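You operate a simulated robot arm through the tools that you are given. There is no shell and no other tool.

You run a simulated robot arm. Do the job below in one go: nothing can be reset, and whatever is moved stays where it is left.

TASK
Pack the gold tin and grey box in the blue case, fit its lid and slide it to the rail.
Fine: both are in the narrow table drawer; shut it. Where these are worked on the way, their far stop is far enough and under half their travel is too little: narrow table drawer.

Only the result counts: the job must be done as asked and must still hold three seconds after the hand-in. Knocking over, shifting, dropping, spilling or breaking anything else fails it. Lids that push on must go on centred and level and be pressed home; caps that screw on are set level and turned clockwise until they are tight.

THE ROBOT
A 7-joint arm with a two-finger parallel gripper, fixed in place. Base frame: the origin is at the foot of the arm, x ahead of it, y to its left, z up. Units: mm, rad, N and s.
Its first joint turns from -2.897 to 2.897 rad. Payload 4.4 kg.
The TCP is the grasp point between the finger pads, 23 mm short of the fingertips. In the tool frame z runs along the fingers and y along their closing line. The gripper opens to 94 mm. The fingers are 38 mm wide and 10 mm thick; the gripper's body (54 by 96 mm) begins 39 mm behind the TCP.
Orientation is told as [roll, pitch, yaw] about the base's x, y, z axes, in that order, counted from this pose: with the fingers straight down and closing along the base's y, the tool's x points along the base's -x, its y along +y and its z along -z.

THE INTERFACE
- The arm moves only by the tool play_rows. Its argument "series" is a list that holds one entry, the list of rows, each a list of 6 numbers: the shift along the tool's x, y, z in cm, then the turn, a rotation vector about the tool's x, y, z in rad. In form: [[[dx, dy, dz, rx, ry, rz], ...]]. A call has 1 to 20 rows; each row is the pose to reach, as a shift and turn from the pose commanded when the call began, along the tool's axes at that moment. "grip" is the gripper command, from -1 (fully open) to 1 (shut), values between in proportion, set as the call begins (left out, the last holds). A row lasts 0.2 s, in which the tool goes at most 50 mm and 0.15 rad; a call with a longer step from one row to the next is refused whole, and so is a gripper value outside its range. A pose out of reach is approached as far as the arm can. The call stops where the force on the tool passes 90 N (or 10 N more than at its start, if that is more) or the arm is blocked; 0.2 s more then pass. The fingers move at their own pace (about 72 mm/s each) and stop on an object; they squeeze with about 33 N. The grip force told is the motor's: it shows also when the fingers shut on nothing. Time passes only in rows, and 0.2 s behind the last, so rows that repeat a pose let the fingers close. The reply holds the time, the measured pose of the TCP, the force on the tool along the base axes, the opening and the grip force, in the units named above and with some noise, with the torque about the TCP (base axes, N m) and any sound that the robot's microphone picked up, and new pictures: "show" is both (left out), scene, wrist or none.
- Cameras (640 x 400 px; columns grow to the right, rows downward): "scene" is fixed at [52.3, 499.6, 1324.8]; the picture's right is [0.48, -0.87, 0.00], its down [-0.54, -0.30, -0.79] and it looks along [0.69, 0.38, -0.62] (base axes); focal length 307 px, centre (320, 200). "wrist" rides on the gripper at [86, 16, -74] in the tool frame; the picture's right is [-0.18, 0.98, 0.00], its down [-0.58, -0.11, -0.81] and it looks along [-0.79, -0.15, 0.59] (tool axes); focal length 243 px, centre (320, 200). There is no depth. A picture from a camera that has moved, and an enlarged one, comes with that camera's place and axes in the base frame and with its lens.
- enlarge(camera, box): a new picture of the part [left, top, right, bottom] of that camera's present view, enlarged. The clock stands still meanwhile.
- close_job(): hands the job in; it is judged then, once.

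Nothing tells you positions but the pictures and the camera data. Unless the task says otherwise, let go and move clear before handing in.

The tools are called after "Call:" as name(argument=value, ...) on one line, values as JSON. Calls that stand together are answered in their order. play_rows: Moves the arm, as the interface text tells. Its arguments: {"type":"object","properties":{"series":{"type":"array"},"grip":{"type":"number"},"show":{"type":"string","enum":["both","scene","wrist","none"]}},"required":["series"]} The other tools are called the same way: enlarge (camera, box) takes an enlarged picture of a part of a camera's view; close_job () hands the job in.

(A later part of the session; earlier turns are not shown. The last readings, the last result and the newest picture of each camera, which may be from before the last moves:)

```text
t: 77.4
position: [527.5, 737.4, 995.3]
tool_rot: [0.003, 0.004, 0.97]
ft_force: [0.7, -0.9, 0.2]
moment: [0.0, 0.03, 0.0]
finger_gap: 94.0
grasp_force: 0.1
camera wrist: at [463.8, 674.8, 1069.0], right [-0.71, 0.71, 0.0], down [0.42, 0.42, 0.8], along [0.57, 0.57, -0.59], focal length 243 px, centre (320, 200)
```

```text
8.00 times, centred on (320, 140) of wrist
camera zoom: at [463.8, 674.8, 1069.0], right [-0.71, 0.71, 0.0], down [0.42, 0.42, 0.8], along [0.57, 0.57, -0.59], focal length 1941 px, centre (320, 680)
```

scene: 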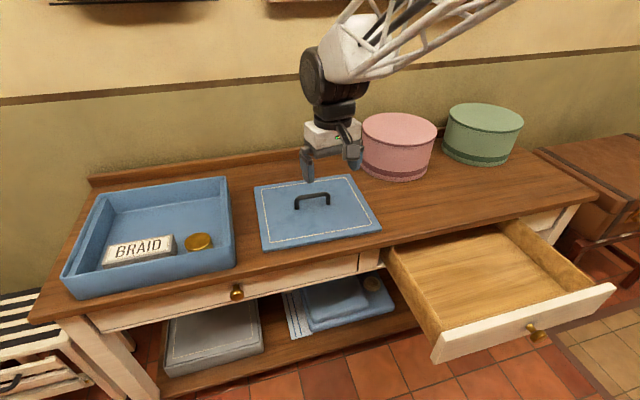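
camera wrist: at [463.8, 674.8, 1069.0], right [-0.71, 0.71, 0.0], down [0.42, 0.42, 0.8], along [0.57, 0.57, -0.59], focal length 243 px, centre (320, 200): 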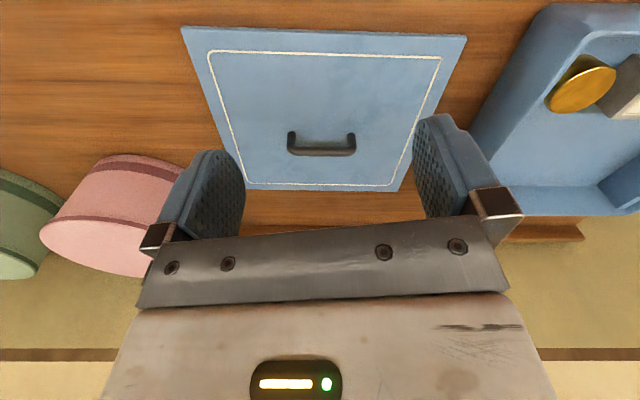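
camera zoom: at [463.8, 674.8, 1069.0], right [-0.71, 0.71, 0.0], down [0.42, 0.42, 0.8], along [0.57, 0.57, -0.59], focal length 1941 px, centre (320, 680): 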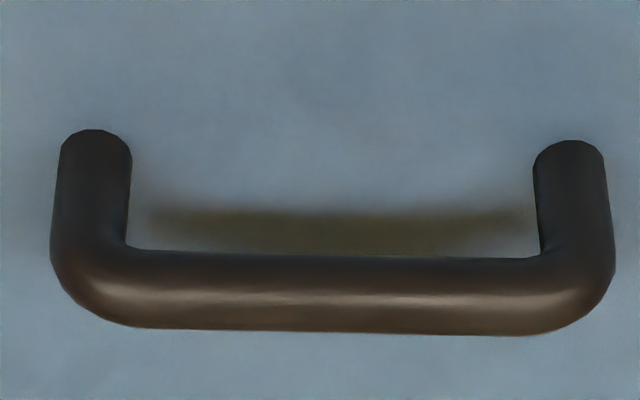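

The lid is about 312×271×12 mm, turned about 1.6° clockwise relative to the case. Its handle bar centre is at about (632, 847, 803). I'll turn the tool so it closes across the bar and go above it.

Call:
play_rows(series=[[[-1.5, -0.25, 0.95, 0, 0, -0.136], [-2.99, -0.49, 1.9, 0, 0, -0.272], [-4.49, -0.74, 2.85, 0, 0, -0.408], [-5.98, -0.99, 3.8, 0, 0, -0.544], [-7.48, -1.24, 4.75, 0, 0, -0.68], [-8.97, -1.48, 5.7, 0, 0, -0.815], [-10.47, -1.73, 6.65, 0, 0, -0.951], [-11.96, -1.98, 7.6, 0, 0, -1.087], [-13.46, -2.22, 8.55, 0, 0, -1.223], [-14.95, -2.47, 9.5, 0, 0, -1.359], [-14.95, -2.47, 9.5, 0, 0, -1.359]]], grip=-1)

Call:
enlarge(camera="scene", box=[220, 120, 420, 270])

```text
t: 79.8
position: [629.0, 847.9, 898.8]
tool_rot: [0.004, 0.0, 2.331]
ft_force: [0.3, 0.1, 1.0]
moment: [0.01, 0.01, 0.01]
finger_gap: 94.1
grasp_force: 0.0
camera wrist: at [675.8, 774.7, 973.7], right [-0.84, -0.54, 0.0], down [-0.32, 0.5, 0.81], along [-0.44, 0.68, -0.59], focal length 243 px, centre (320, 200)
```

scene: 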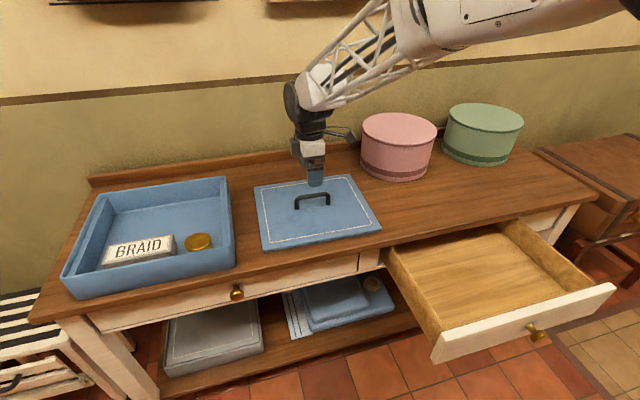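
wrist: 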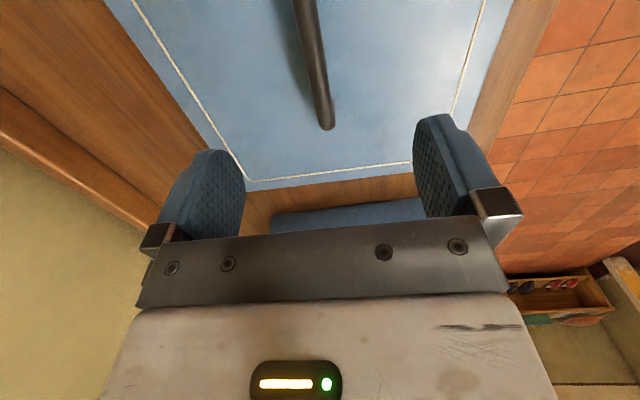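

```text
2.67 times, centred on (320, 195) of scene
camera zoom: at [52.3, 499.6, 1324.8], right [0.48, -0.87, 0.0], down [-0.54, -0.3, -0.79], along [0.69, 0.38, -0.62], focal length 819 px, centre (320, 213)
```

zoom: 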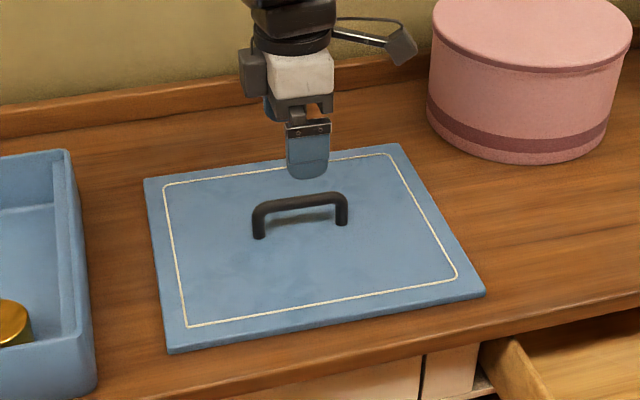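

Call:
enlarge(camera="wrist", box=[240, 0, 400, 140])

```text
2.86 times, centred on (320, 70) of wrist
camera zoom: at [675.8, 774.7, 973.7], right [-0.84, -0.54, 0.0], down [-0.32, 0.5, 0.81], along [-0.44, 0.68, -0.59], focal length 693 px, centre (320, 571)
```

zoom: 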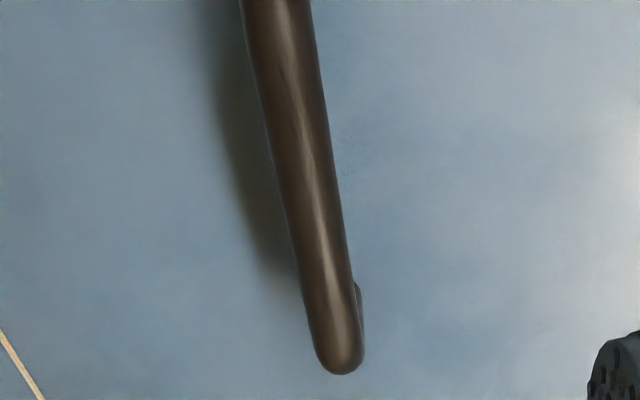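

The bar is centred between the fingers and runs nearly parallel to the pads. I'll lower around it and close.

Call:
play_rows(series=[[[0.2, 0, 3, 0, 0, 0.01], [0.4, -0.03, 6, 0, 0, 0.01], [0.4, -0.03, 8.2, 0, 0, 0.01], [0.4, -0.03, 9.3, 0, 0, 0.01], [0.4, -0.03, 9.7, 0, 0, 0.01], [0.4, -0.03, 9.7, 0, 0, 0.01]]], grip=-1)

Call:
enlarge(camera="scene", box=[220, 120, 420, 270])

```text
t: 81.2
position: [631.6, 845.4, 803.6]
tool_rot: [0.004, -0.001, 2.317]
ft_force: [0.1, 0.4, -0.2]
moment: [0.0, 0.03, 0.01]
finger_gap: 94.1
grasp_force: 0.0
camera wrist: at [679.2, 771.8, 876.9], right [-0.85, -0.53, 0.0], down [-0.31, 0.5, 0.81], along [-0.43, 0.68, -0.59], focal length 243 px, centre (320, 200)
```

scene: 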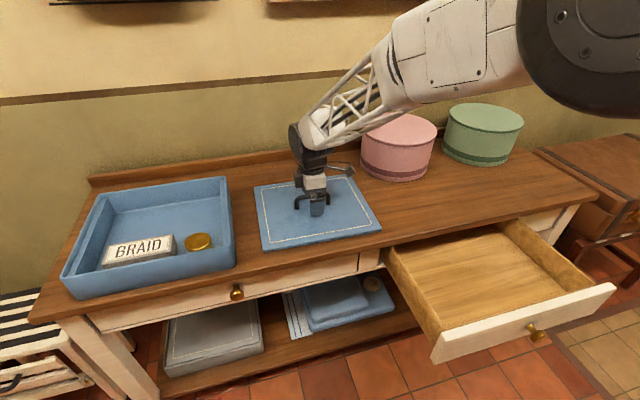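
wrist: 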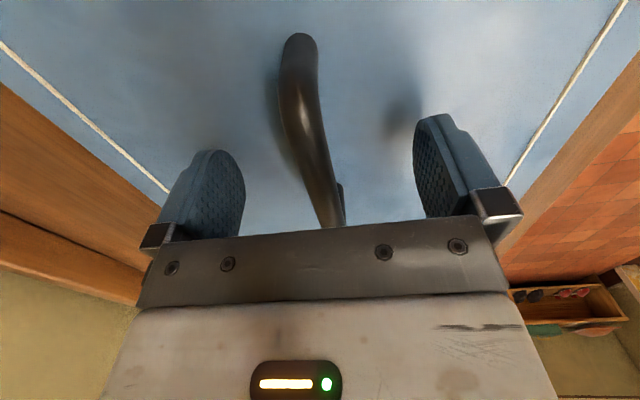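

```text
2.67 times, centred on (320, 195) of scene
camera zoom: at [52.3, 499.6, 1324.8], right [0.48, -0.87, 0.0], down [-0.54, -0.3, -0.79], along [0.69, 0.38, -0.62], focal length 819 px, centre (320, 213)
```

zoom: 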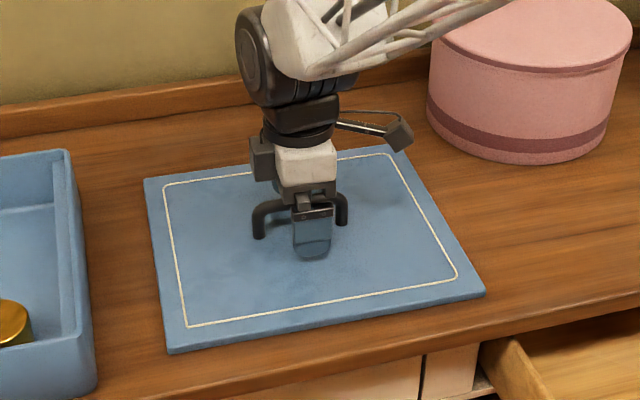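

Call:
play_rows(series=[[[0, 0, 0, 0, 0, 0], [0, 0, 0, 0, 0, 0], [0, 0, 0, 0, 0, 0], [0, 0, 0, 0, 0, 0], [0, 0, 0, 0, 0, 0], [0, 0, 0, 0, 0, 0]]], grip=1)

Call:
enlarge(camera="scene", box=[220, 120, 420, 270])

```text
t: 82.6
position: [632.4, 846.9, 803.6]
tool_rot: [0.001, -0.001, 2.317]
ft_force: [-0.2, 0.3, 0.6]
moment: [-0.07, -0.01, 0.33]
finger_gap: 13.5
grasp_force: 33.0
camera wrist: at [679.2, 771.8, 877.1], right [-0.85, -0.53, 0.0], down [-0.31, 0.5, 0.81], along [-0.43, 0.68, -0.59], focal length 243 px, centre (320, 200)
```

scene: 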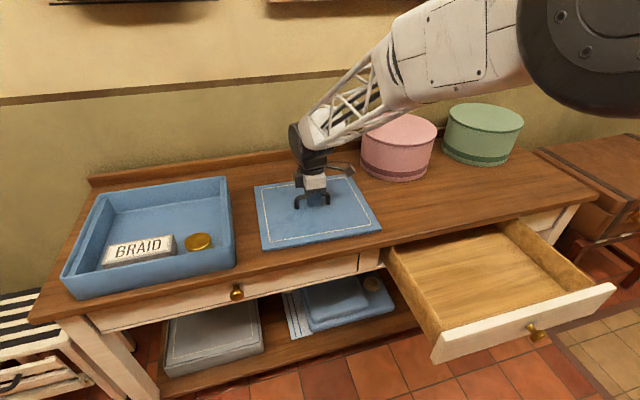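
wrist: 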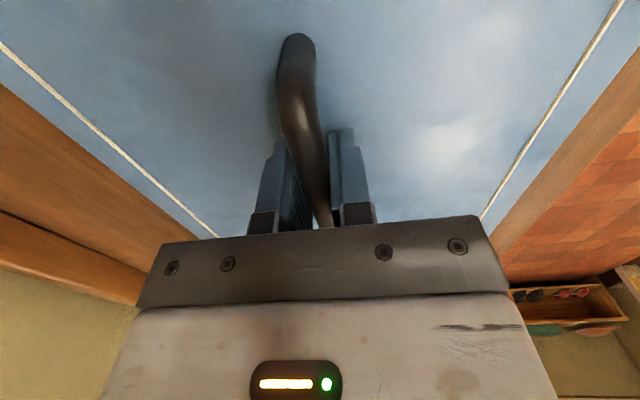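

```text
2.67 times, centred on (320, 195) of scene
camera zoom: at [52.3, 499.6, 1324.8], right [0.48, -0.87, 0.0], down [-0.54, -0.3, -0.79], along [0.69, 0.38, -0.62], focal length 819 px, centre (320, 213)
```

zoom: 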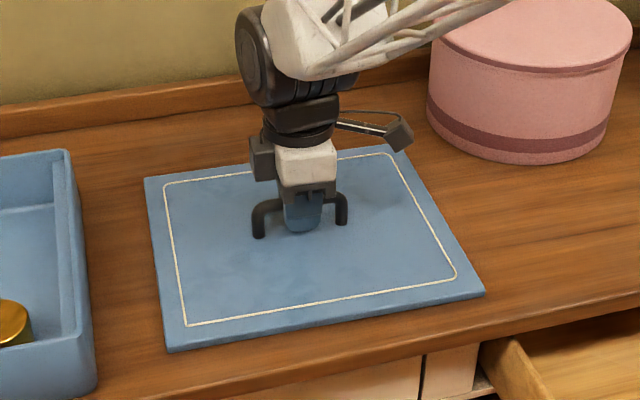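

The handle is gripped well (13.5 mm bar), but the radial position of the case still depends on its rim height, which I know only roughly. I'll let go, look at the case from its right side so that its front and back rims appear symmetric, and then come back.

Call:
play_rows(series=[[[0, 0, 0, 0, 0, 0], [0, 0, 0, 0, 0, 0], [0, 0, 0, 0, 0, 0], [0, 0, 0, 0, 0, 0], [0, 0, -3, 0, 0, 0], [0, 0, -6.5, 0, 0, 0], [0, 0, -10, 0, 0, 0], [-3.33, 0.36, -11.39, 0, 0, -0.032], [-6.66, 0.72, -12.78, 0, 0, -0.064], [-9.99, 1.08, -14.17, 0, 0, -0.096], [-13.32, 1.43, -15.57, 0, 0, -0.128], [-16.65, 1.79, -16.96, 0, 0, -0.16], [-19.97, 2.15, -18.35, 0, 0, -0.192], [-23.3, 2.51, -19.74, 0, 0, -0.224], [-23.3, 2.51, -19.74, 0, 0, -0.224], [-23.3, 2.51, -19.74, 0, 0, -0.224]]], grip=-1)

Call:
enlarge(camera="wrist", box=[160, 0, 480, 220])

```text
t: 86.0
position: [454.6, 1001.3, 998.7]
tool_rot: [0.001, -0.002, 2.543]
ft_force: [1.0, -0.7, -0.1]
moment: [-0.01, -0.02, -0.02]
finger_gap: 93.8
grasp_force: 0.1
camera wrist: at [517.5, 937.8, 1073.0], right [-0.71, -0.71, 0.0], down [-0.42, 0.42, 0.81], along [-0.57, 0.57, -0.59], focal length 243 px, centre (320, 200)
```

scene: 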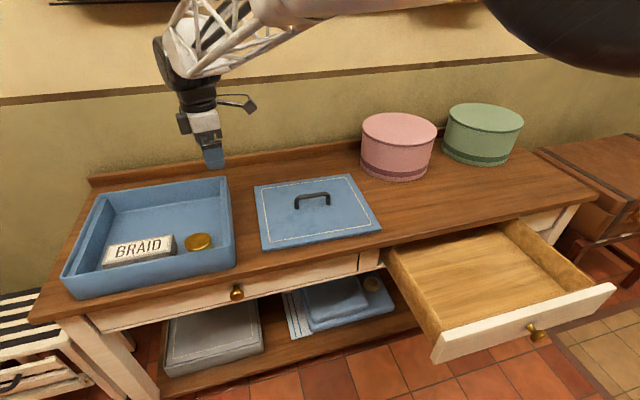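
wrist: 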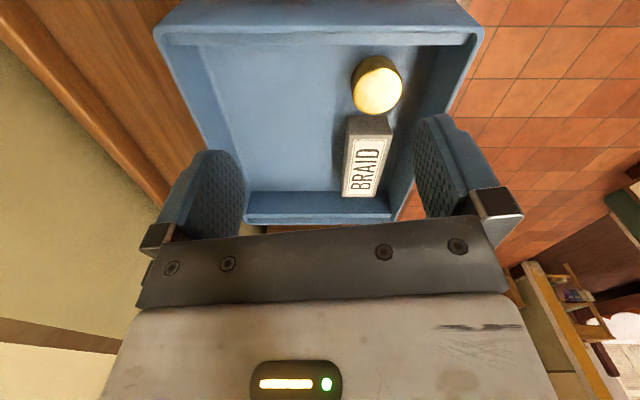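

```text
1.82 times, centred on (320, 110) of wrist
camera zoom: at [517.5, 937.8, 1073.0], right [-0.71, -0.71, 0.0], down [-0.42, 0.42, 0.81], along [-0.57, 0.57, -0.59], focal length 441 px, centre (320, 364)
```

zoom: 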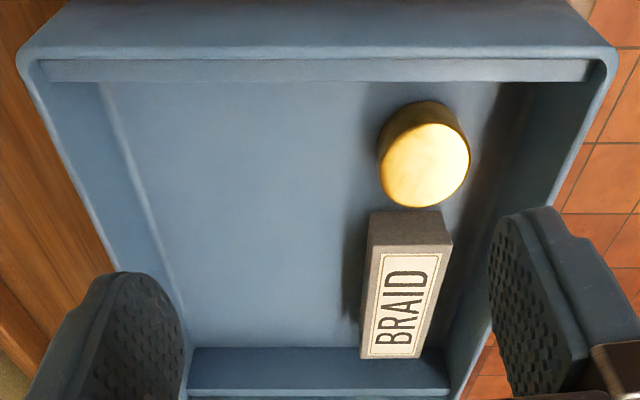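

Call:
enlarge(camera="wrist", box=[150, 0, 230, 50])

Call:
enlarge(camera="wrist", box=[420, 0, 500, 50])

Call:
enlarge(camera="wrist", box=[180, 90, 260, 140])

Call:
enlarge(camera="wrist", box=[400, 60, 480, 110])

Call:
enlarge(camera="wrist", box=[240, 180, 320, 230])

Call:
enlarge(camera="wrist", box=[340, 180, 420, 230])

```text
8.00 times, centred on (190, 25) of wrist
camera zoom: at [517.5, 937.8, 1073.0], right [-0.71, -0.71, 0.0], down [-0.42, 0.42, 0.81], along [-0.57, 0.57, -0.59], focal length 1941 px, centre (1360, 1600)
```

zoom: 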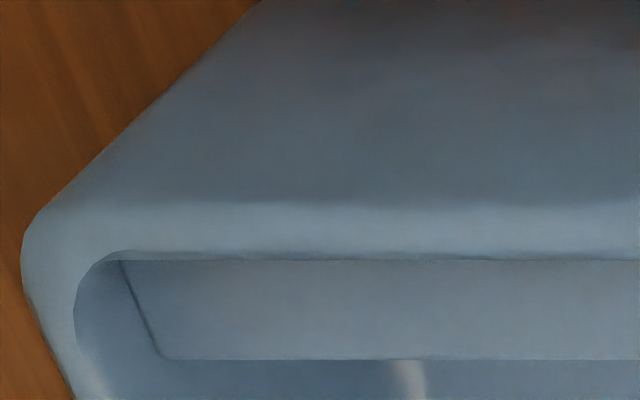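

```text
8.00 times, centred on (460, 25) of wrist
camera zoom: at [517.5, 937.8, 1073.0], right [-0.71, -0.71, 0.0], down [-0.42, 0.42, 0.81], along [-0.57, 0.57, -0.59], focal length 1941 px, centre (-800, 1600)
```

zoom: 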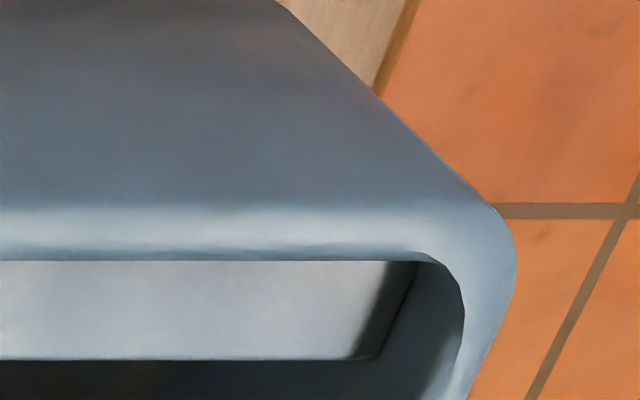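

```text
8.00 times, centred on (220, 115) of wrist
camera zoom: at [517.5, 937.8, 1073.0], right [-0.71, -0.71, 0.0], down [-0.42, 0.42, 0.81], along [-0.57, 0.57, -0.59], focal length 1941 px, centre (1120, 880)
```

zoom: 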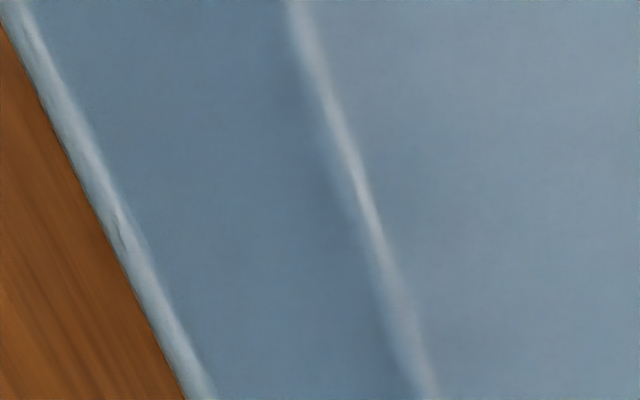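

```text
8.00 times, centred on (440, 85) of wrist
camera zoom: at [517.5, 937.8, 1073.0], right [-0.71, -0.71, 0.0], down [-0.42, 0.42, 0.81], along [-0.57, 0.57, -0.59], focal length 1941 px, centre (-640, 1120)
```

zoom: 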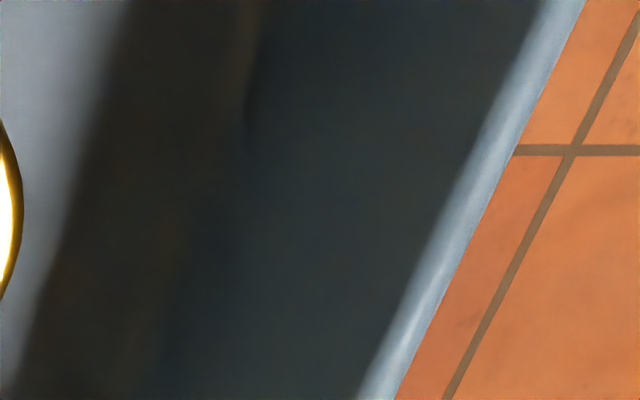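

```text
8.00 times, centred on (280, 205) of wrist
camera zoom: at [517.5, 937.8, 1073.0], right [-0.71, -0.71, 0.0], down [-0.42, 0.42, 0.81], along [-0.57, 0.57, -0.59], focal length 1941 px, centre (640, 160)
```

zoom: 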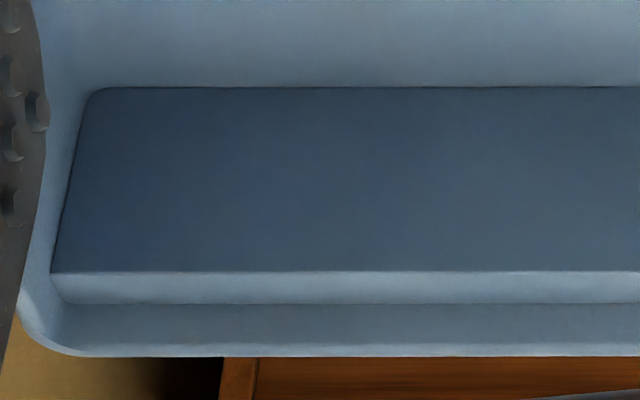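

```text
8.00 times, centred on (380, 205) of wrist
camera zoom: at [517.5, 937.8, 1073.0], right [-0.71, -0.71, 0.0], down [-0.42, 0.42, 0.81], along [-0.57, 0.57, -0.59], focal length 1941 px, centre (-160, 160)
```

zoom: 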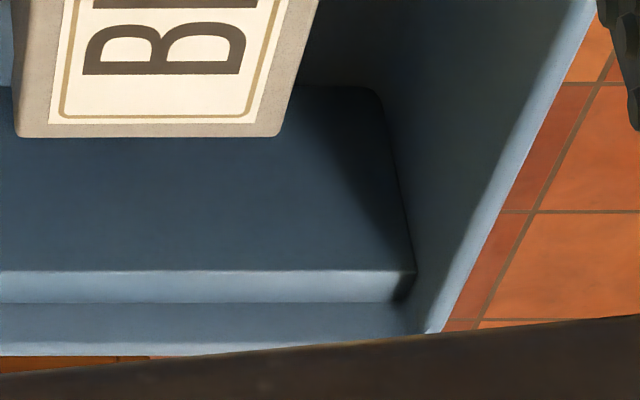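

The case centre comes out consistently at radial 1030, left 540, i.e. about (346, 1110), square to the table, with the rim near z 834. Now I'll return to the handle and grip it.

Call:
play_rows(series=[[[3.9, 0.46, 1.31, 0, 0, 0.0365], [7.79, 0.91, 2.62, 0, 0, 0.073], [11.69, 1.37, 3.94, 0, 0, 0.1095], [15.59, 1.83, 5.25, 0, 0, 0.146], [19.48, 2.28, 6.56, 0, 0, 0.1825], [23.38, 2.74, 7.87, 0, 0, 0.219], [23.38, 2.74, 11.5, 0, 0, 0.219], [23.38, 2.74, 15.5, 0, 0, 0.219], [23.38, 2.74, 18.3, 0, 0, 0.219], [23.38, 2.74, 19.5, 0, 0, 0.219], [23.38, 2.74, 19.5, 0, 0, 0.219]]], grip=-1)

```text
t: 88.4
position: [634.0, 844.3, 805.7]
tool_rot: [0.004, 0.0, 2.324]
ft_force: [0.0, 0.5, 0.4]
moment: [0.0, -0.03, 0.03]
finger_gap: 94.0
grasp_force: 0.1
camera wrist: at [681.1, 770.0, 880.1], right [-0.84, -0.54, 0.0], down [-0.32, 0.5, 0.81], along [-0.43, 0.68, -0.59], focal length 243 px, centre (320, 200)
```

scene: 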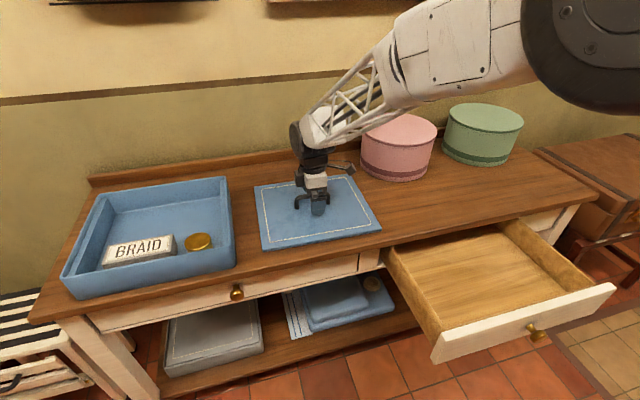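
wrist: 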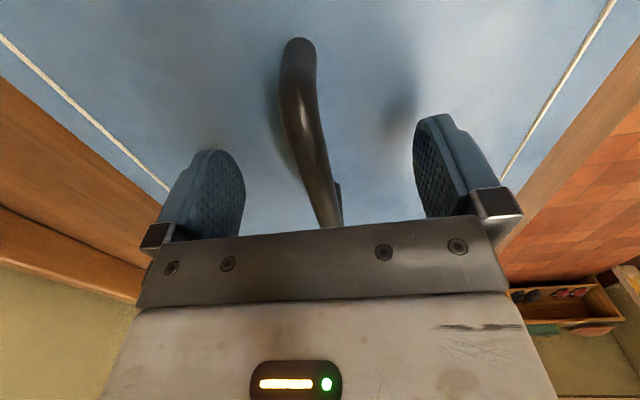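

Call:
play_rows(series=[[[0, 0, 0, 0, 0, 0]]], grip=-1, show="none")

Call:
play_rows(series=[[[0, 0, 0, 0, 0, 0]]], grip=-1, show="none")

Call:
play_rows(series=[[[0, 0, 0, 0, 0, 0]]], grip=-1, show="none")

Call:
enlarge(camera="wrist", box=[240, 0, 400, 100])

Call:
enlarge(camera="scene", box=[270, 160, 370, 222])

```text
t: 88.8
position: [633.5, 844.8, 805.6]
tool_rot: [0.005, -0.001, 2.323]
ft_force: [0.4, -0.3, 0.8]
moment: [0.0, -0.01, 0.0]
finger_gap: 93.9
grasp_force: 0.1
```

```text
t: 89.2
position: [634.1, 845.0, 806.0]
tool_rot: [0.004, -0.002, 2.324]
ft_force: [-0.1, -0.8, -0.3]
moment: [0.01, 0.02, -0.02]
finger_gap: 93.9
grasp_force: 0.1
```

```text
t: 89.6
position: [632.5, 845.0, 805.8]
tool_rot: [0.004, 0.0, 2.323]
ft_force: [0.4, 0.3, -0.1]
moment: [-0.04, -0.01, 0.01]
finger_gap: 94.0
grasp_force: 0.0
```

```text
4.00 times, centred on (320, 50) of wrist
camera zoom: at [681.1, 770.0, 880.3], right [-0.84, -0.54, 0.0], down [-0.32, 0.5, 0.81], along [-0.43, 0.68, -0.59], focal length 970 px, centre (320, 800)
```

zoom: 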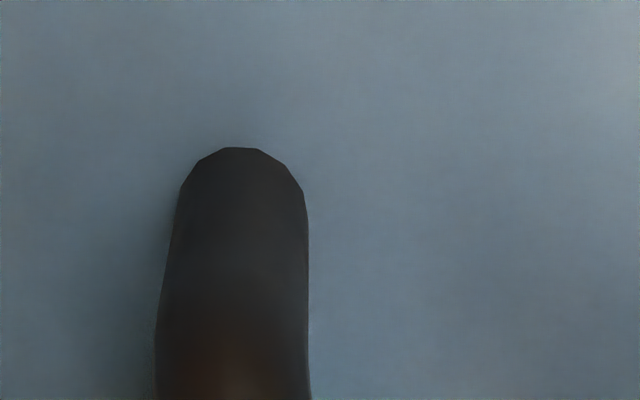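

```text
6.40 times, centred on (320, 191) of scene
camera zoom: at [52.3, 499.6, 1324.8], right [0.48, -0.87, 0.0], down [-0.54, -0.3, -0.79], along [0.69, 0.38, -0.62], focal length 1966 px, centre (320, 258)
```

zoom: 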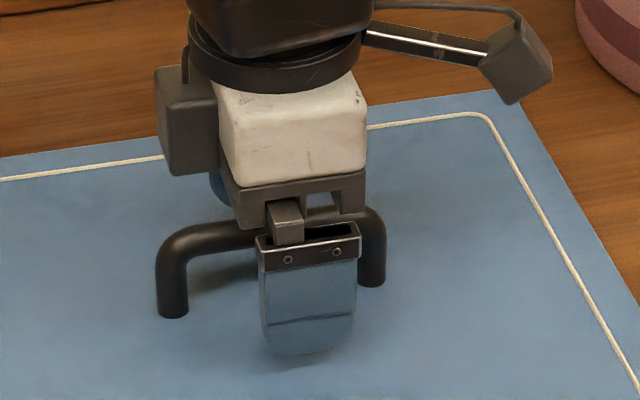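

Call:
play_rows(series=[[[-0.25, 0, 0.3, 0, 0, 0], [-0.25, 0, 0.3, 0, 0, 0], [-0.25, 0, 0.3, 0, 0, 0]]], grip=-1, show="none")

Call:
play_rows(series=[[[0, 0, 0, 0, 0, 0], [0, 0, 0, 0, 0, 0], [0, 0, 0, 0, 0, 0], [0, 0, 0, 0, 0, 0], [0, 0, 0, 0, 0, 0], [0, 0, 0, 0, 0, 0]]], grip=1, show="wrist")

```text
t: 90.4
position: [633.6, 846.7, 802.2]
tool_rot: [0.005, -0.001, 2.323]
ft_force: [0.1, 0.1, -0.1]
moment: [0.01, -0.03, 0.02]
finger_gap: 93.9
grasp_force: 0.1
```

```text
t: 91.8
position: [632.6, 847.0, 802.6]
tool_rot: [0.002, -0.001, 2.322]
ft_force: [0.7, 1.4, 0.2]
moment: [0.0, -0.02, -0.11]
finger_gap: 13.6
grasp_force: 33.3
camera wrist: at [679.3, 771.8, 876.5], right [-0.84, -0.54, 0.0], down [-0.32, 0.5, 0.81], along [-0.43, 0.68, -0.59], focal length 243 px, centre (320, 200)
```

wrist: 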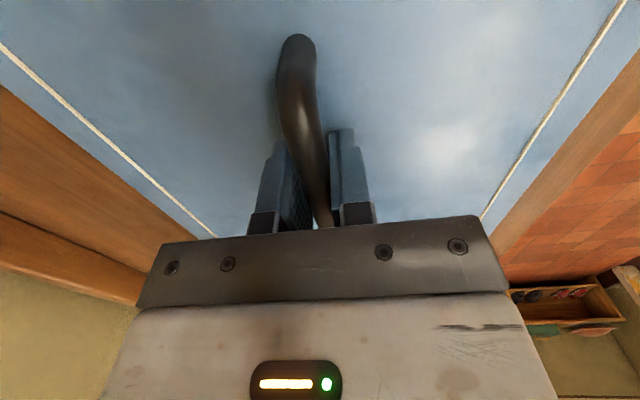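

The handle is gripped and aligned. I'll lift the lid slowly and check that it hangs level.

Call:
play_rows(series=[[[0, 0, -0.2, 0, 0, 0], [0, 0, -0.6, 0, 0, 0], [0, 0, -1.2, 0, 0, 0], [0, 0, -2.0, 0, 0, 0], [0, 0, -3.0, 0, 0, 0], [0, 0, -4.0, 0, 0, 0], [0, 0, -5.0, 0, 0, 0], [0, 0, -6.0, 0, 0, 0], [0, 0, -6.0, 0, 0, 0]]], grip=1)

Call:
enlarge(camera="scene", box=[220, 120, 420, 270])

```text
t: 93.8
position: [632.4, 847.6, 861.8]
tool_rot: [0.005, 0.0, 2.323]
ft_force: [-0.9, 0.4, -4.5]
moment: [0.0, 0.02, 0.0]
finger_gap: 13.3
grasp_force: 33.4
camera wrist: at [679.0, 772.0, 936.0], right [-0.84, -0.54, 0.0], down [-0.32, 0.5, 0.81], along [-0.43, 0.68, -0.59], focal length 243 px, centre (320, 200)
```

scene: 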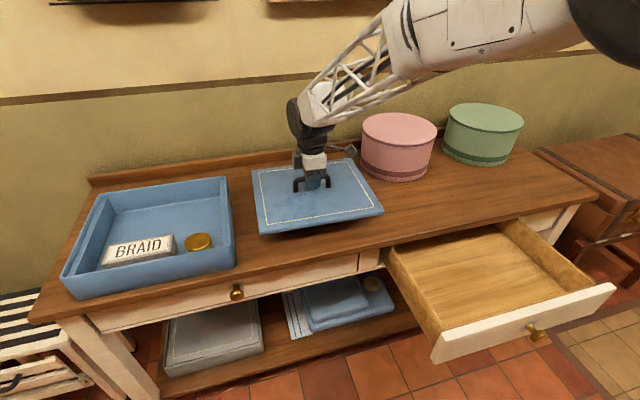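
wrist: 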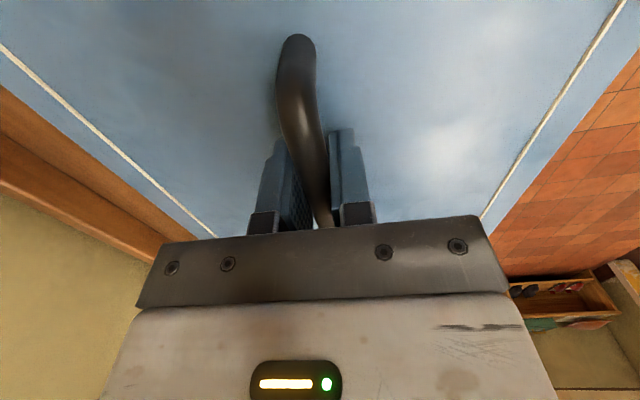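

```text
2.67 times, centred on (320, 195) of scene
camera zoom: at [52.3, 499.6, 1324.8], right [0.48, -0.87, 0.0], down [-0.54, -0.3, -0.79], along [0.69, 0.38, -0.62], focal length 819 px, centre (320, 213)
```

zoom: 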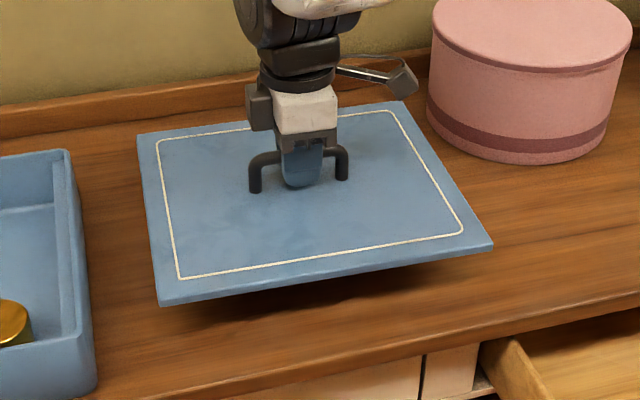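

The lid hangs level, about 4.5 N. I'll raise it more and carry it smoothly over the case, turning it square to the case.

Call:
play_rows(series=[[[0, 0, -1.5, 0, 0, 0], [0, 0, -4, 0, 0, 0], [0, 0, -6, 0, 0, 0], [-0.78, 0.06, -7, 0, 0, -0.001], [-2.71, 0.2, -7, 0, 0, -0.002], [-5.82, 0.43, -7, 0, 0, -0.005], [-9.3, 0.68, -7, 0, 0, -0.008], [-13.18, 0.97, -7, 0, 0, -0.011], [-17.06, 1.25, -7, 0, 0, -0.015], [-20.94, 1.54, -7, 0, 0, -0.018], [-24.81, 1.82, -7, 0, 0, -0.021], [-28.69, 2.11, -7, 0, 0, -0.024], [-32.18, 2.37, -7, 0, 0, -0.027], [-35.28, 2.59, -7, 0, 0, -0.03], [-37.41, 2.75, -7, 0, 0, -0.032], [-38.38, 2.82, -7, 0, 0, -0.033], [-38.77, 2.85, -7, 0, 0, -0.033], [-38.77, 2.85, -7, 0, 0, -0.033], [-38.77, 2.85, -7, 0, 0, -0.033]]], grip=1)

Call:
enlarge(camera="scene", box=[40, 140, 260, 310])

```text
t: 97.8
position: [346.5, 1108.9, 931.0]
tool_rot: [0.002, 0.001, 2.356]
ft_force: [0.1, 0.4, -3.7]
moment: [0.0, 0.01, -0.01]
finger_gap: 13.4
grasp_force: 32.7
camera wrist: at [396.5, 1036.4, 1005.6], right [-0.83, -0.56, 0.0], down [-0.33, 0.49, 0.81], along [-0.46, 0.66, -0.59], focal length 243 px, centre (320, 200)
```

scene: 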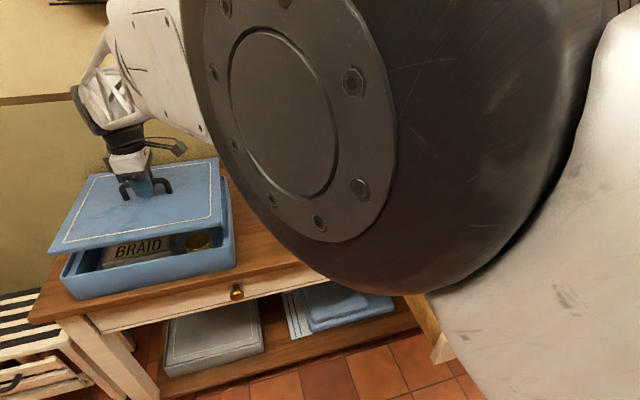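
wrist: 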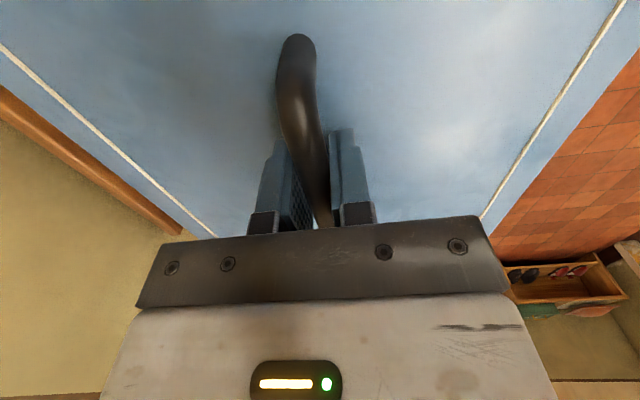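

```text
2.35 times, centred on (150, 225) of scene
camera zoom: at [52.3, 499.6, 1324.8], right [0.48, -0.87, 0.0], down [-0.54, -0.3, -0.79], along [0.69, 0.38, -0.62], focal length 723 px, centre (720, 141)
```

zoom: 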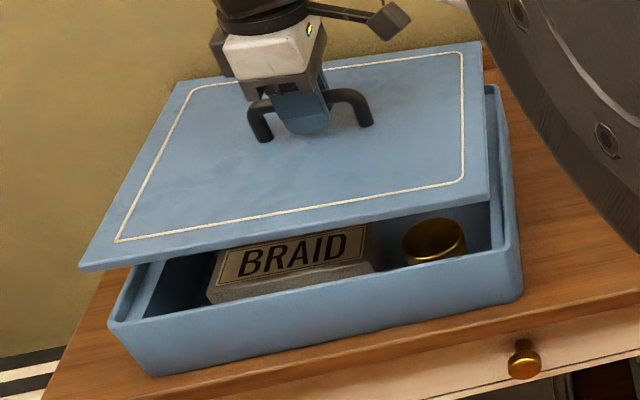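

The lid is over the case and square with it. I'll correct by about 1 mm and lower to just above the rim, then check the alignment.

Call:
play_rows(series=[[[-0.13, -0.05, 0.5, 0, 0, 0], [-0.13, -0.05, 1.5, 0, 0, 0], [-0.13, -0.05, 2.8, 0, 0, 0], [-0.13, -0.05, 3.8, 0, 0, 0], [-0.13, -0.05, 4.3, 0, 0, 0], [-0.13, -0.05, 4.3, 0, 0, 0], [-0.13, -0.05, 4.3, 0, 0, 0]]], grip=1)

Call:
enlarge(camera="scene", box=[50, 230, 130, 300])

Call:
enlarge(camera="scene", box=[180, 160, 260, 280])

Call:
enlarge(camera="scene", box=[40, 140, 260, 310])

```text
t: 99.4
position: [346.1, 1112.0, 889.8]
tool_rot: [0.004, -0.001, 2.358]
ft_force: [-0.4, 0.4, -5.1]
moment: [0.02, -0.01, 0.01]
finger_gap: 13.3
grasp_force: 32.9
camera wrist: at [395.6, 1038.7, 963.5], right [-0.83, -0.56, 0.0], down [-0.33, 0.49, 0.81], along [-0.46, 0.66, -0.59], focal length 243 px, centre (320, 200)
```

scene: 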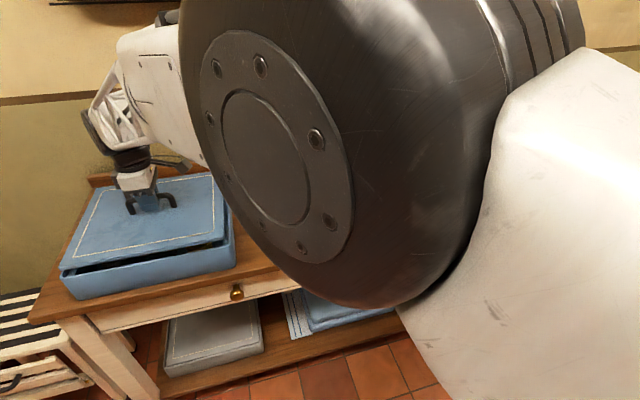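
wrist: 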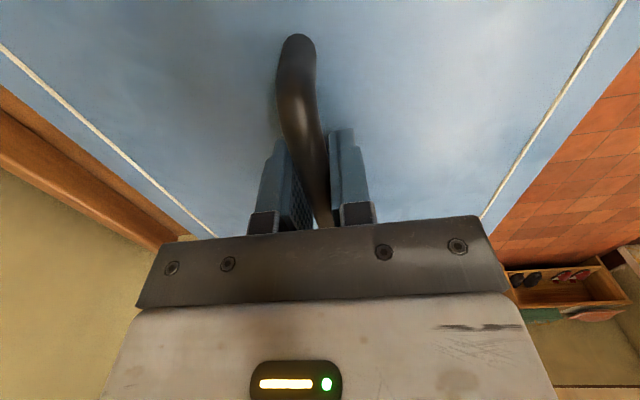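

```text
5.71 times, centred on (90, 265) of scene
camera zoom: at [52.3, 499.6, 1324.8], right [0.48, -0.87, 0.0], down [-0.54, -0.3, -0.79], along [0.69, 0.38, -0.62], focal length 1756 px, centre (1634, -171)
```

zoom: 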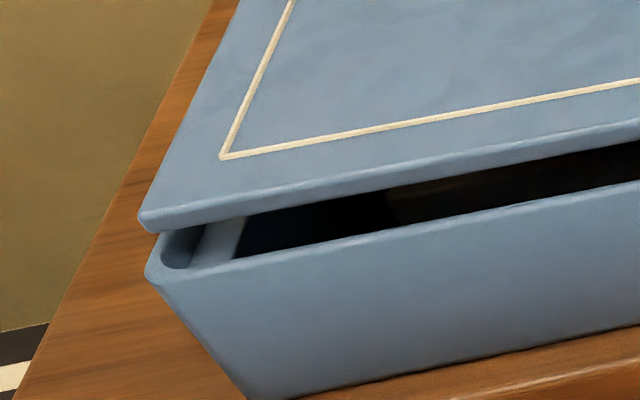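

```text
3.33 times, centred on (220, 220) of scene
camera zoom: at [52.3, 499.6, 1324.8], right [0.48, -0.87, 0.0], down [-0.54, -0.3, -0.79], along [0.69, 0.38, -0.62], focal length 1024 px, centre (653, 133)
```

zoom: 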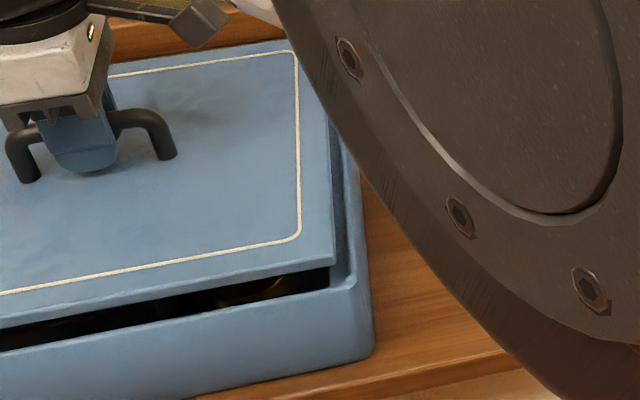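

```text
2.35 times, centred on (150, 225) of scene
camera zoom: at [52.3, 499.6, 1324.8], right [0.48, -0.87, 0.0], down [-0.54, -0.3, -0.79], along [0.69, 0.38, -0.62], focal length 723 px, centre (720, 141)
```

zoom: 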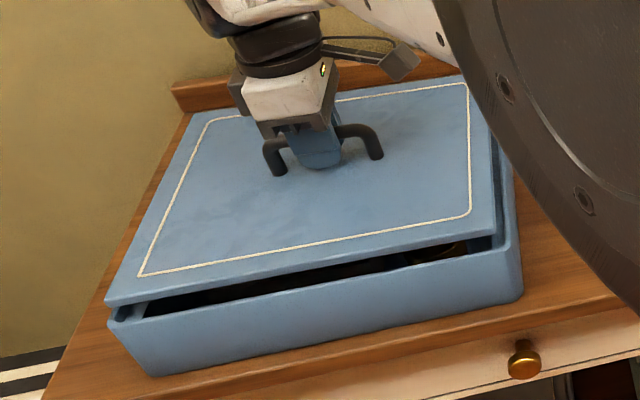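

Call:
play_rows(series=[[[0.1, 0.03, 0.3, 0, 0, 0], [0.1, 0.03, 0.6, 0, 0, 0], [0.1, 0.03, 0.6, 0, 0, 0]]], grip=1, show="wrist")

Call:
enlarge(camera="scene", box=[50, 240, 130, 300])

Call:
enlarge(camera="scene", box=[190, 170, 250, 270])

Call:
enlarge(camera="scene", box=[80, 160, 160, 220])

```text
t: 100.2
position: [346.7, 1111.1, 883.1]
tool_rot: [0.004, 0.0, 2.357]
ft_force: [0.0, 0.1, -3.6]
moment: [-0.01, 0.0, 0.01]
finger_gap: 13.5
grasp_force: 33.2
camera wrist: at [395.9, 1038.3, 957.9], right [-0.83, -0.56, 0.0], down [-0.33, 0.49, 0.81], along [-0.46, 0.66, -0.59], focal length 243 px, centre (320, 200)
```

wrist: 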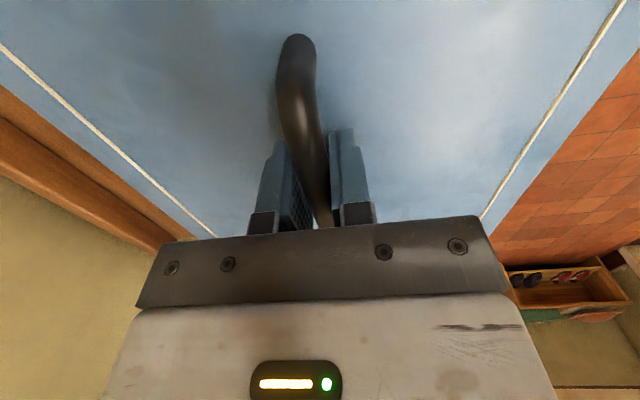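

```text
6.67 times, centred on (90, 270) of scene
camera zoom: at [52.3, 499.6, 1324.8], right [0.48, -0.87, 0.0], down [-0.54, -0.3, -0.79], along [0.69, 0.38, -0.62], focal length 2048 px, centre (1853, -267)
```

zoom: 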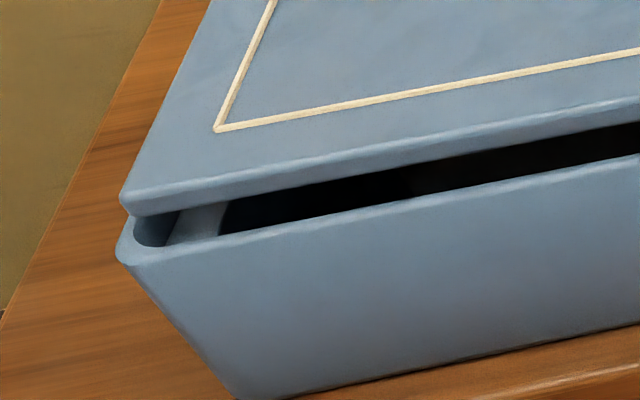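

```text
4.00 times, centred on (220, 220) of scene
camera zoom: at [52.3, 499.6, 1324.8], right [0.48, -0.87, 0.0], down [-0.54, -0.3, -0.79], along [0.69, 0.38, -0.62], focal length 1229 px, centre (720, 120)
```

zoom: 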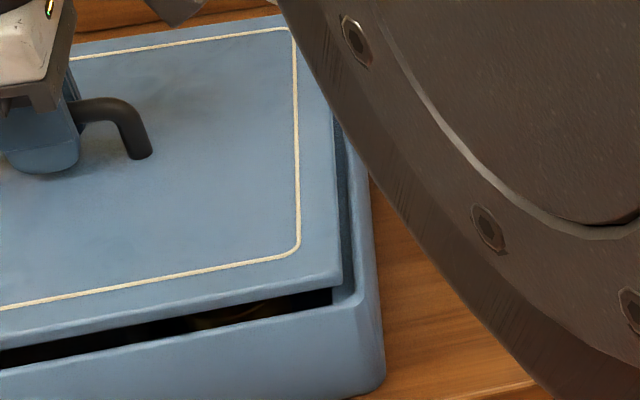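

```text
6.67 times, centred on (120, 190) of scene
camera zoom: at [52.3, 499.6, 1324.8], right [0.48, -0.87, 0.0], down [-0.54, -0.3, -0.79], along [0.69, 0.38, -0.62], focal length 2048 px, centre (1653, 267)
```

zoom: 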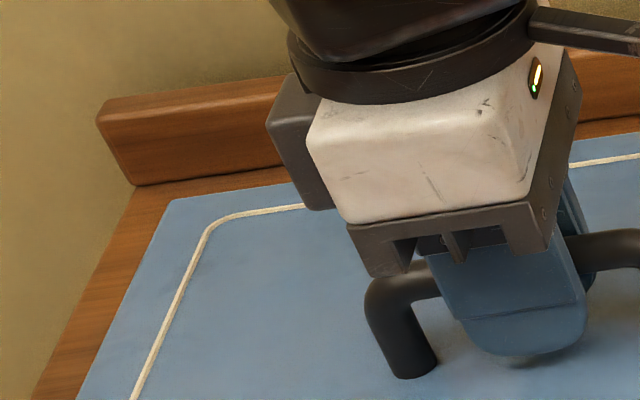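

The lid is now a few mm above the rim. I'll zoom along the front gap to check that it is parallel and centred before going down.

Call:
enlarge(camera="scene", box=[60, 255, 108, 285])

Call:
enlarge(camera="scene", box=[120, 245, 168, 275])

Call:
enlarge(camera="scene", box=[190, 230, 238, 260])

Call:
enlarge(camera="scene", box=[190, 175, 238, 205])

```text
13.33 times, centred on (84, 270) of scene
camera zoom: at [52.3, 499.6, 1324.8], right [0.48, -0.87, 0.0], down [-0.54, -0.3, -0.79], along [0.69, 0.38, -0.62], focal length 4096 px, centre (3467, -733)
```

zoom: 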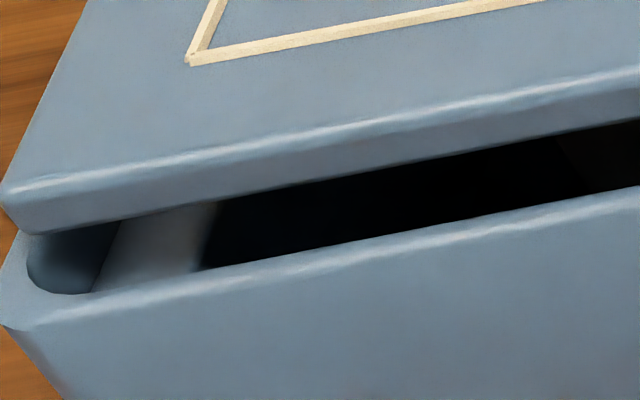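

```text
13.33 times, centred on (144, 260) of scene
camera zoom: at [52.3, 499.6, 1324.8], right [0.48, -0.87, 0.0], down [-0.54, -0.3, -0.79], along [0.69, 0.38, -0.62], focal length 4096 px, centre (2667, -600)
```

zoom: 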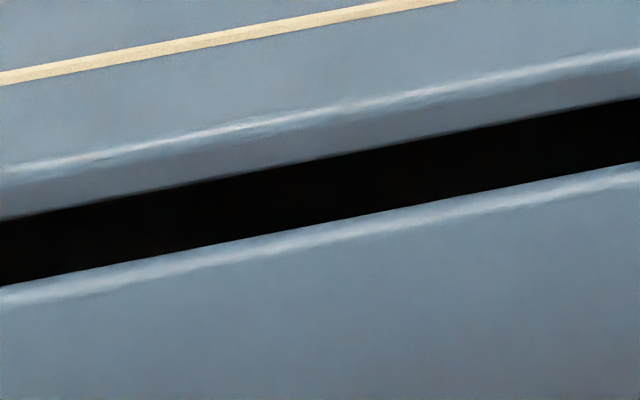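

```text
13.33 times, centred on (214, 245) of scene
camera zoom: at [52.3, 499.6, 1324.8], right [0.48, -0.87, 0.0], down [-0.54, -0.3, -0.79], along [0.69, 0.38, -0.62], focal length 4096 px, centre (1733, -400)
```

zoom: 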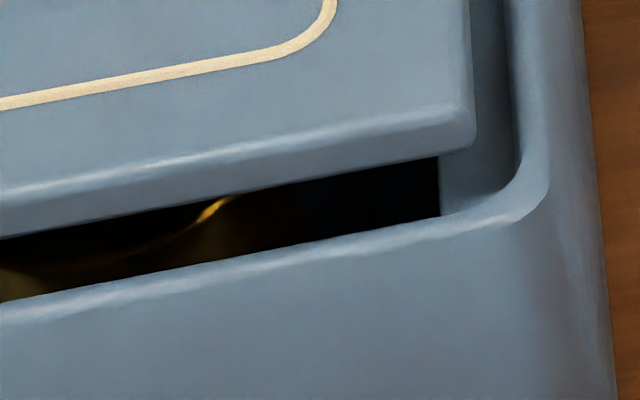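

```text
13.33 times, centred on (214, 190) of scene
camera zoom: at [52.3, 499.6, 1324.8], right [0.48, -0.87, 0.0], down [-0.54, -0.3, -0.79], along [0.69, 0.38, -0.62], focal length 4096 px, centre (1733, 333)
```

zoom: 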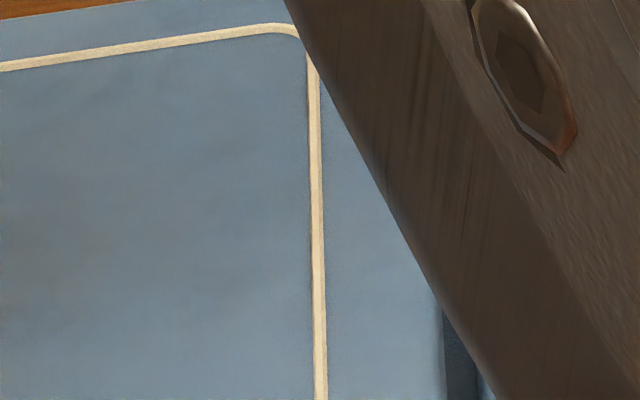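

The gap is parallel, and the lid sits about 2 mm left and 1 mm back of centred. I'll correct that and lower it in small steps, watching the force.

Call:
play_rows(series=[[[0.22, 0.1, 0, 0, 0, 0], [0.22, 0.1, 0.3, 0, 0, 0], [0.22, 0.1, 0.6, 0, 0, 0], [0.22, 0.1, 0.6, 0, 0, 0]]], grip=1, show="none")

Call:
enlarge(camera="scene", box=[60, 255, 108, 285])

Call:
enlarge(camera="scene", box=[190, 230, 238, 260])

```text
t: 101.2
position: [347.3, 1109.3, 877.9]
tool_rot: [0.005, 0.001, 2.356]
ft_force: [0.8, 0.2, -4.3]
moment: [-0.02, 0.0, -0.02]
finger_gap: 13.5
grasp_force: 32.8
```

```text
13.33 times, centred on (84, 270) of scene
camera zoom: at [52.3, 499.6, 1324.8], right [0.48, -0.87, 0.0], down [-0.54, -0.3, -0.79], along [0.69, 0.38, -0.62], focal length 4096 px, centre (3467, -733)
```

zoom: 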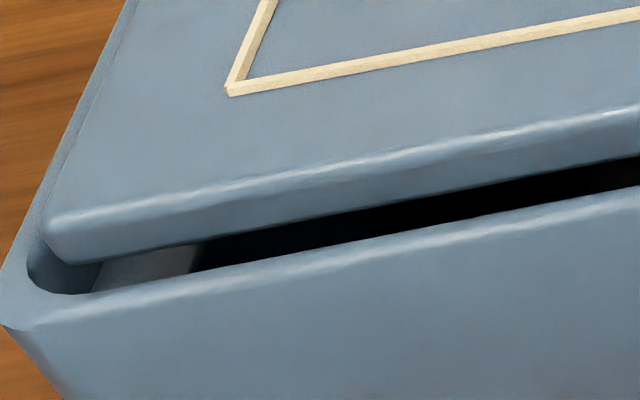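

```text
13.33 times, centred on (214, 245) of scene
camera zoom: at [52.3, 499.6, 1324.8], right [0.48, -0.87, 0.0], down [-0.54, -0.3, -0.79], along [0.69, 0.38, -0.62], focal length 4096 px, centre (1733, -400)
```

zoom: 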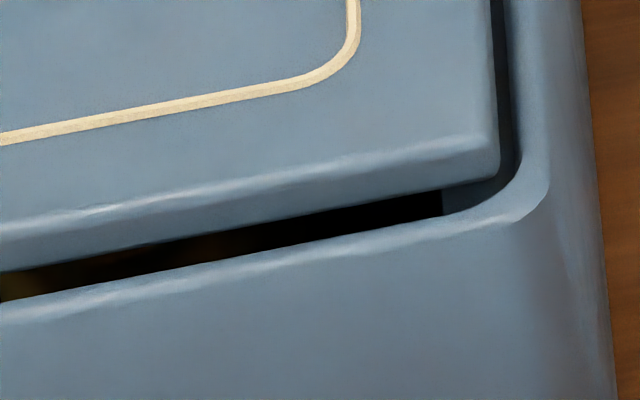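

The lid is entering the rim with even gaps left and right and no contact force. I'll continue down.

Call:
play_rows(series=[[[0, 0.07, 0.3, 0, 0, 0], [0, 0.07, 0.6, 0, 0, 0], [0, 0.07, 0.8, 0, 0, 0], [0, 0.07, 0.9, 0, 0, 0], [0, 0.07, 1.0, 0, 0, 0]]], grip=1, show="none")

Call:
enlarge(camera="scene", box=[60, 255, 108, 285])

Call:
enlarge(camera="scene", box=[190, 230, 238, 260])

```text
t: 102.4
position: [346.8, 1108.1, 866.5]
tool_rot: [0.004, -0.001, 2.356]
ft_force: [0.5, 0.2, -3.8]
moment: [0.02, 0.02, -0.01]
finger_gap: 13.4
grasp_force: 33.2
```

```text
13.33 times, centred on (84, 270) of scene
camera zoom: at [52.3, 499.6, 1324.8], right [0.48, -0.87, 0.0], down [-0.54, -0.3, -0.79], along [0.69, 0.38, -0.62], focal length 4096 px, centre (3467, -733)
```

zoom: 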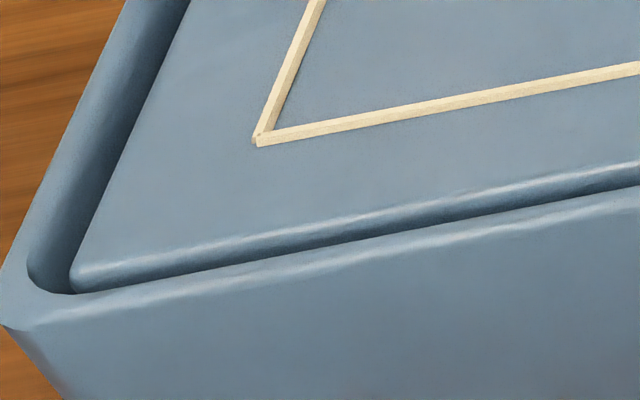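

```text
13.33 times, centred on (214, 245) of scene
camera zoom: at [52.3, 499.6, 1324.8], right [0.48, -0.87, 0.0], down [-0.54, -0.3, -0.79], along [0.69, 0.38, -0.62], focal length 4096 px, centre (1733, -400)
```

zoom: 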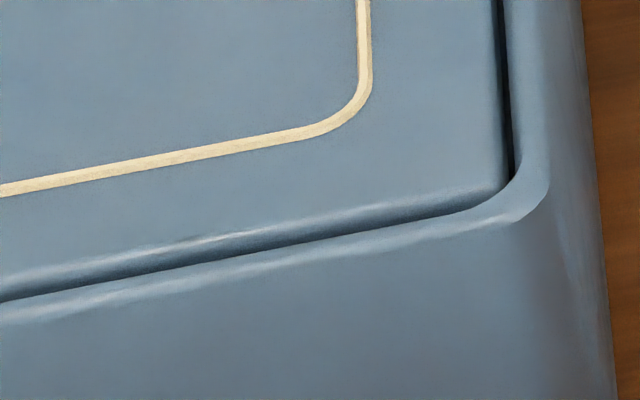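

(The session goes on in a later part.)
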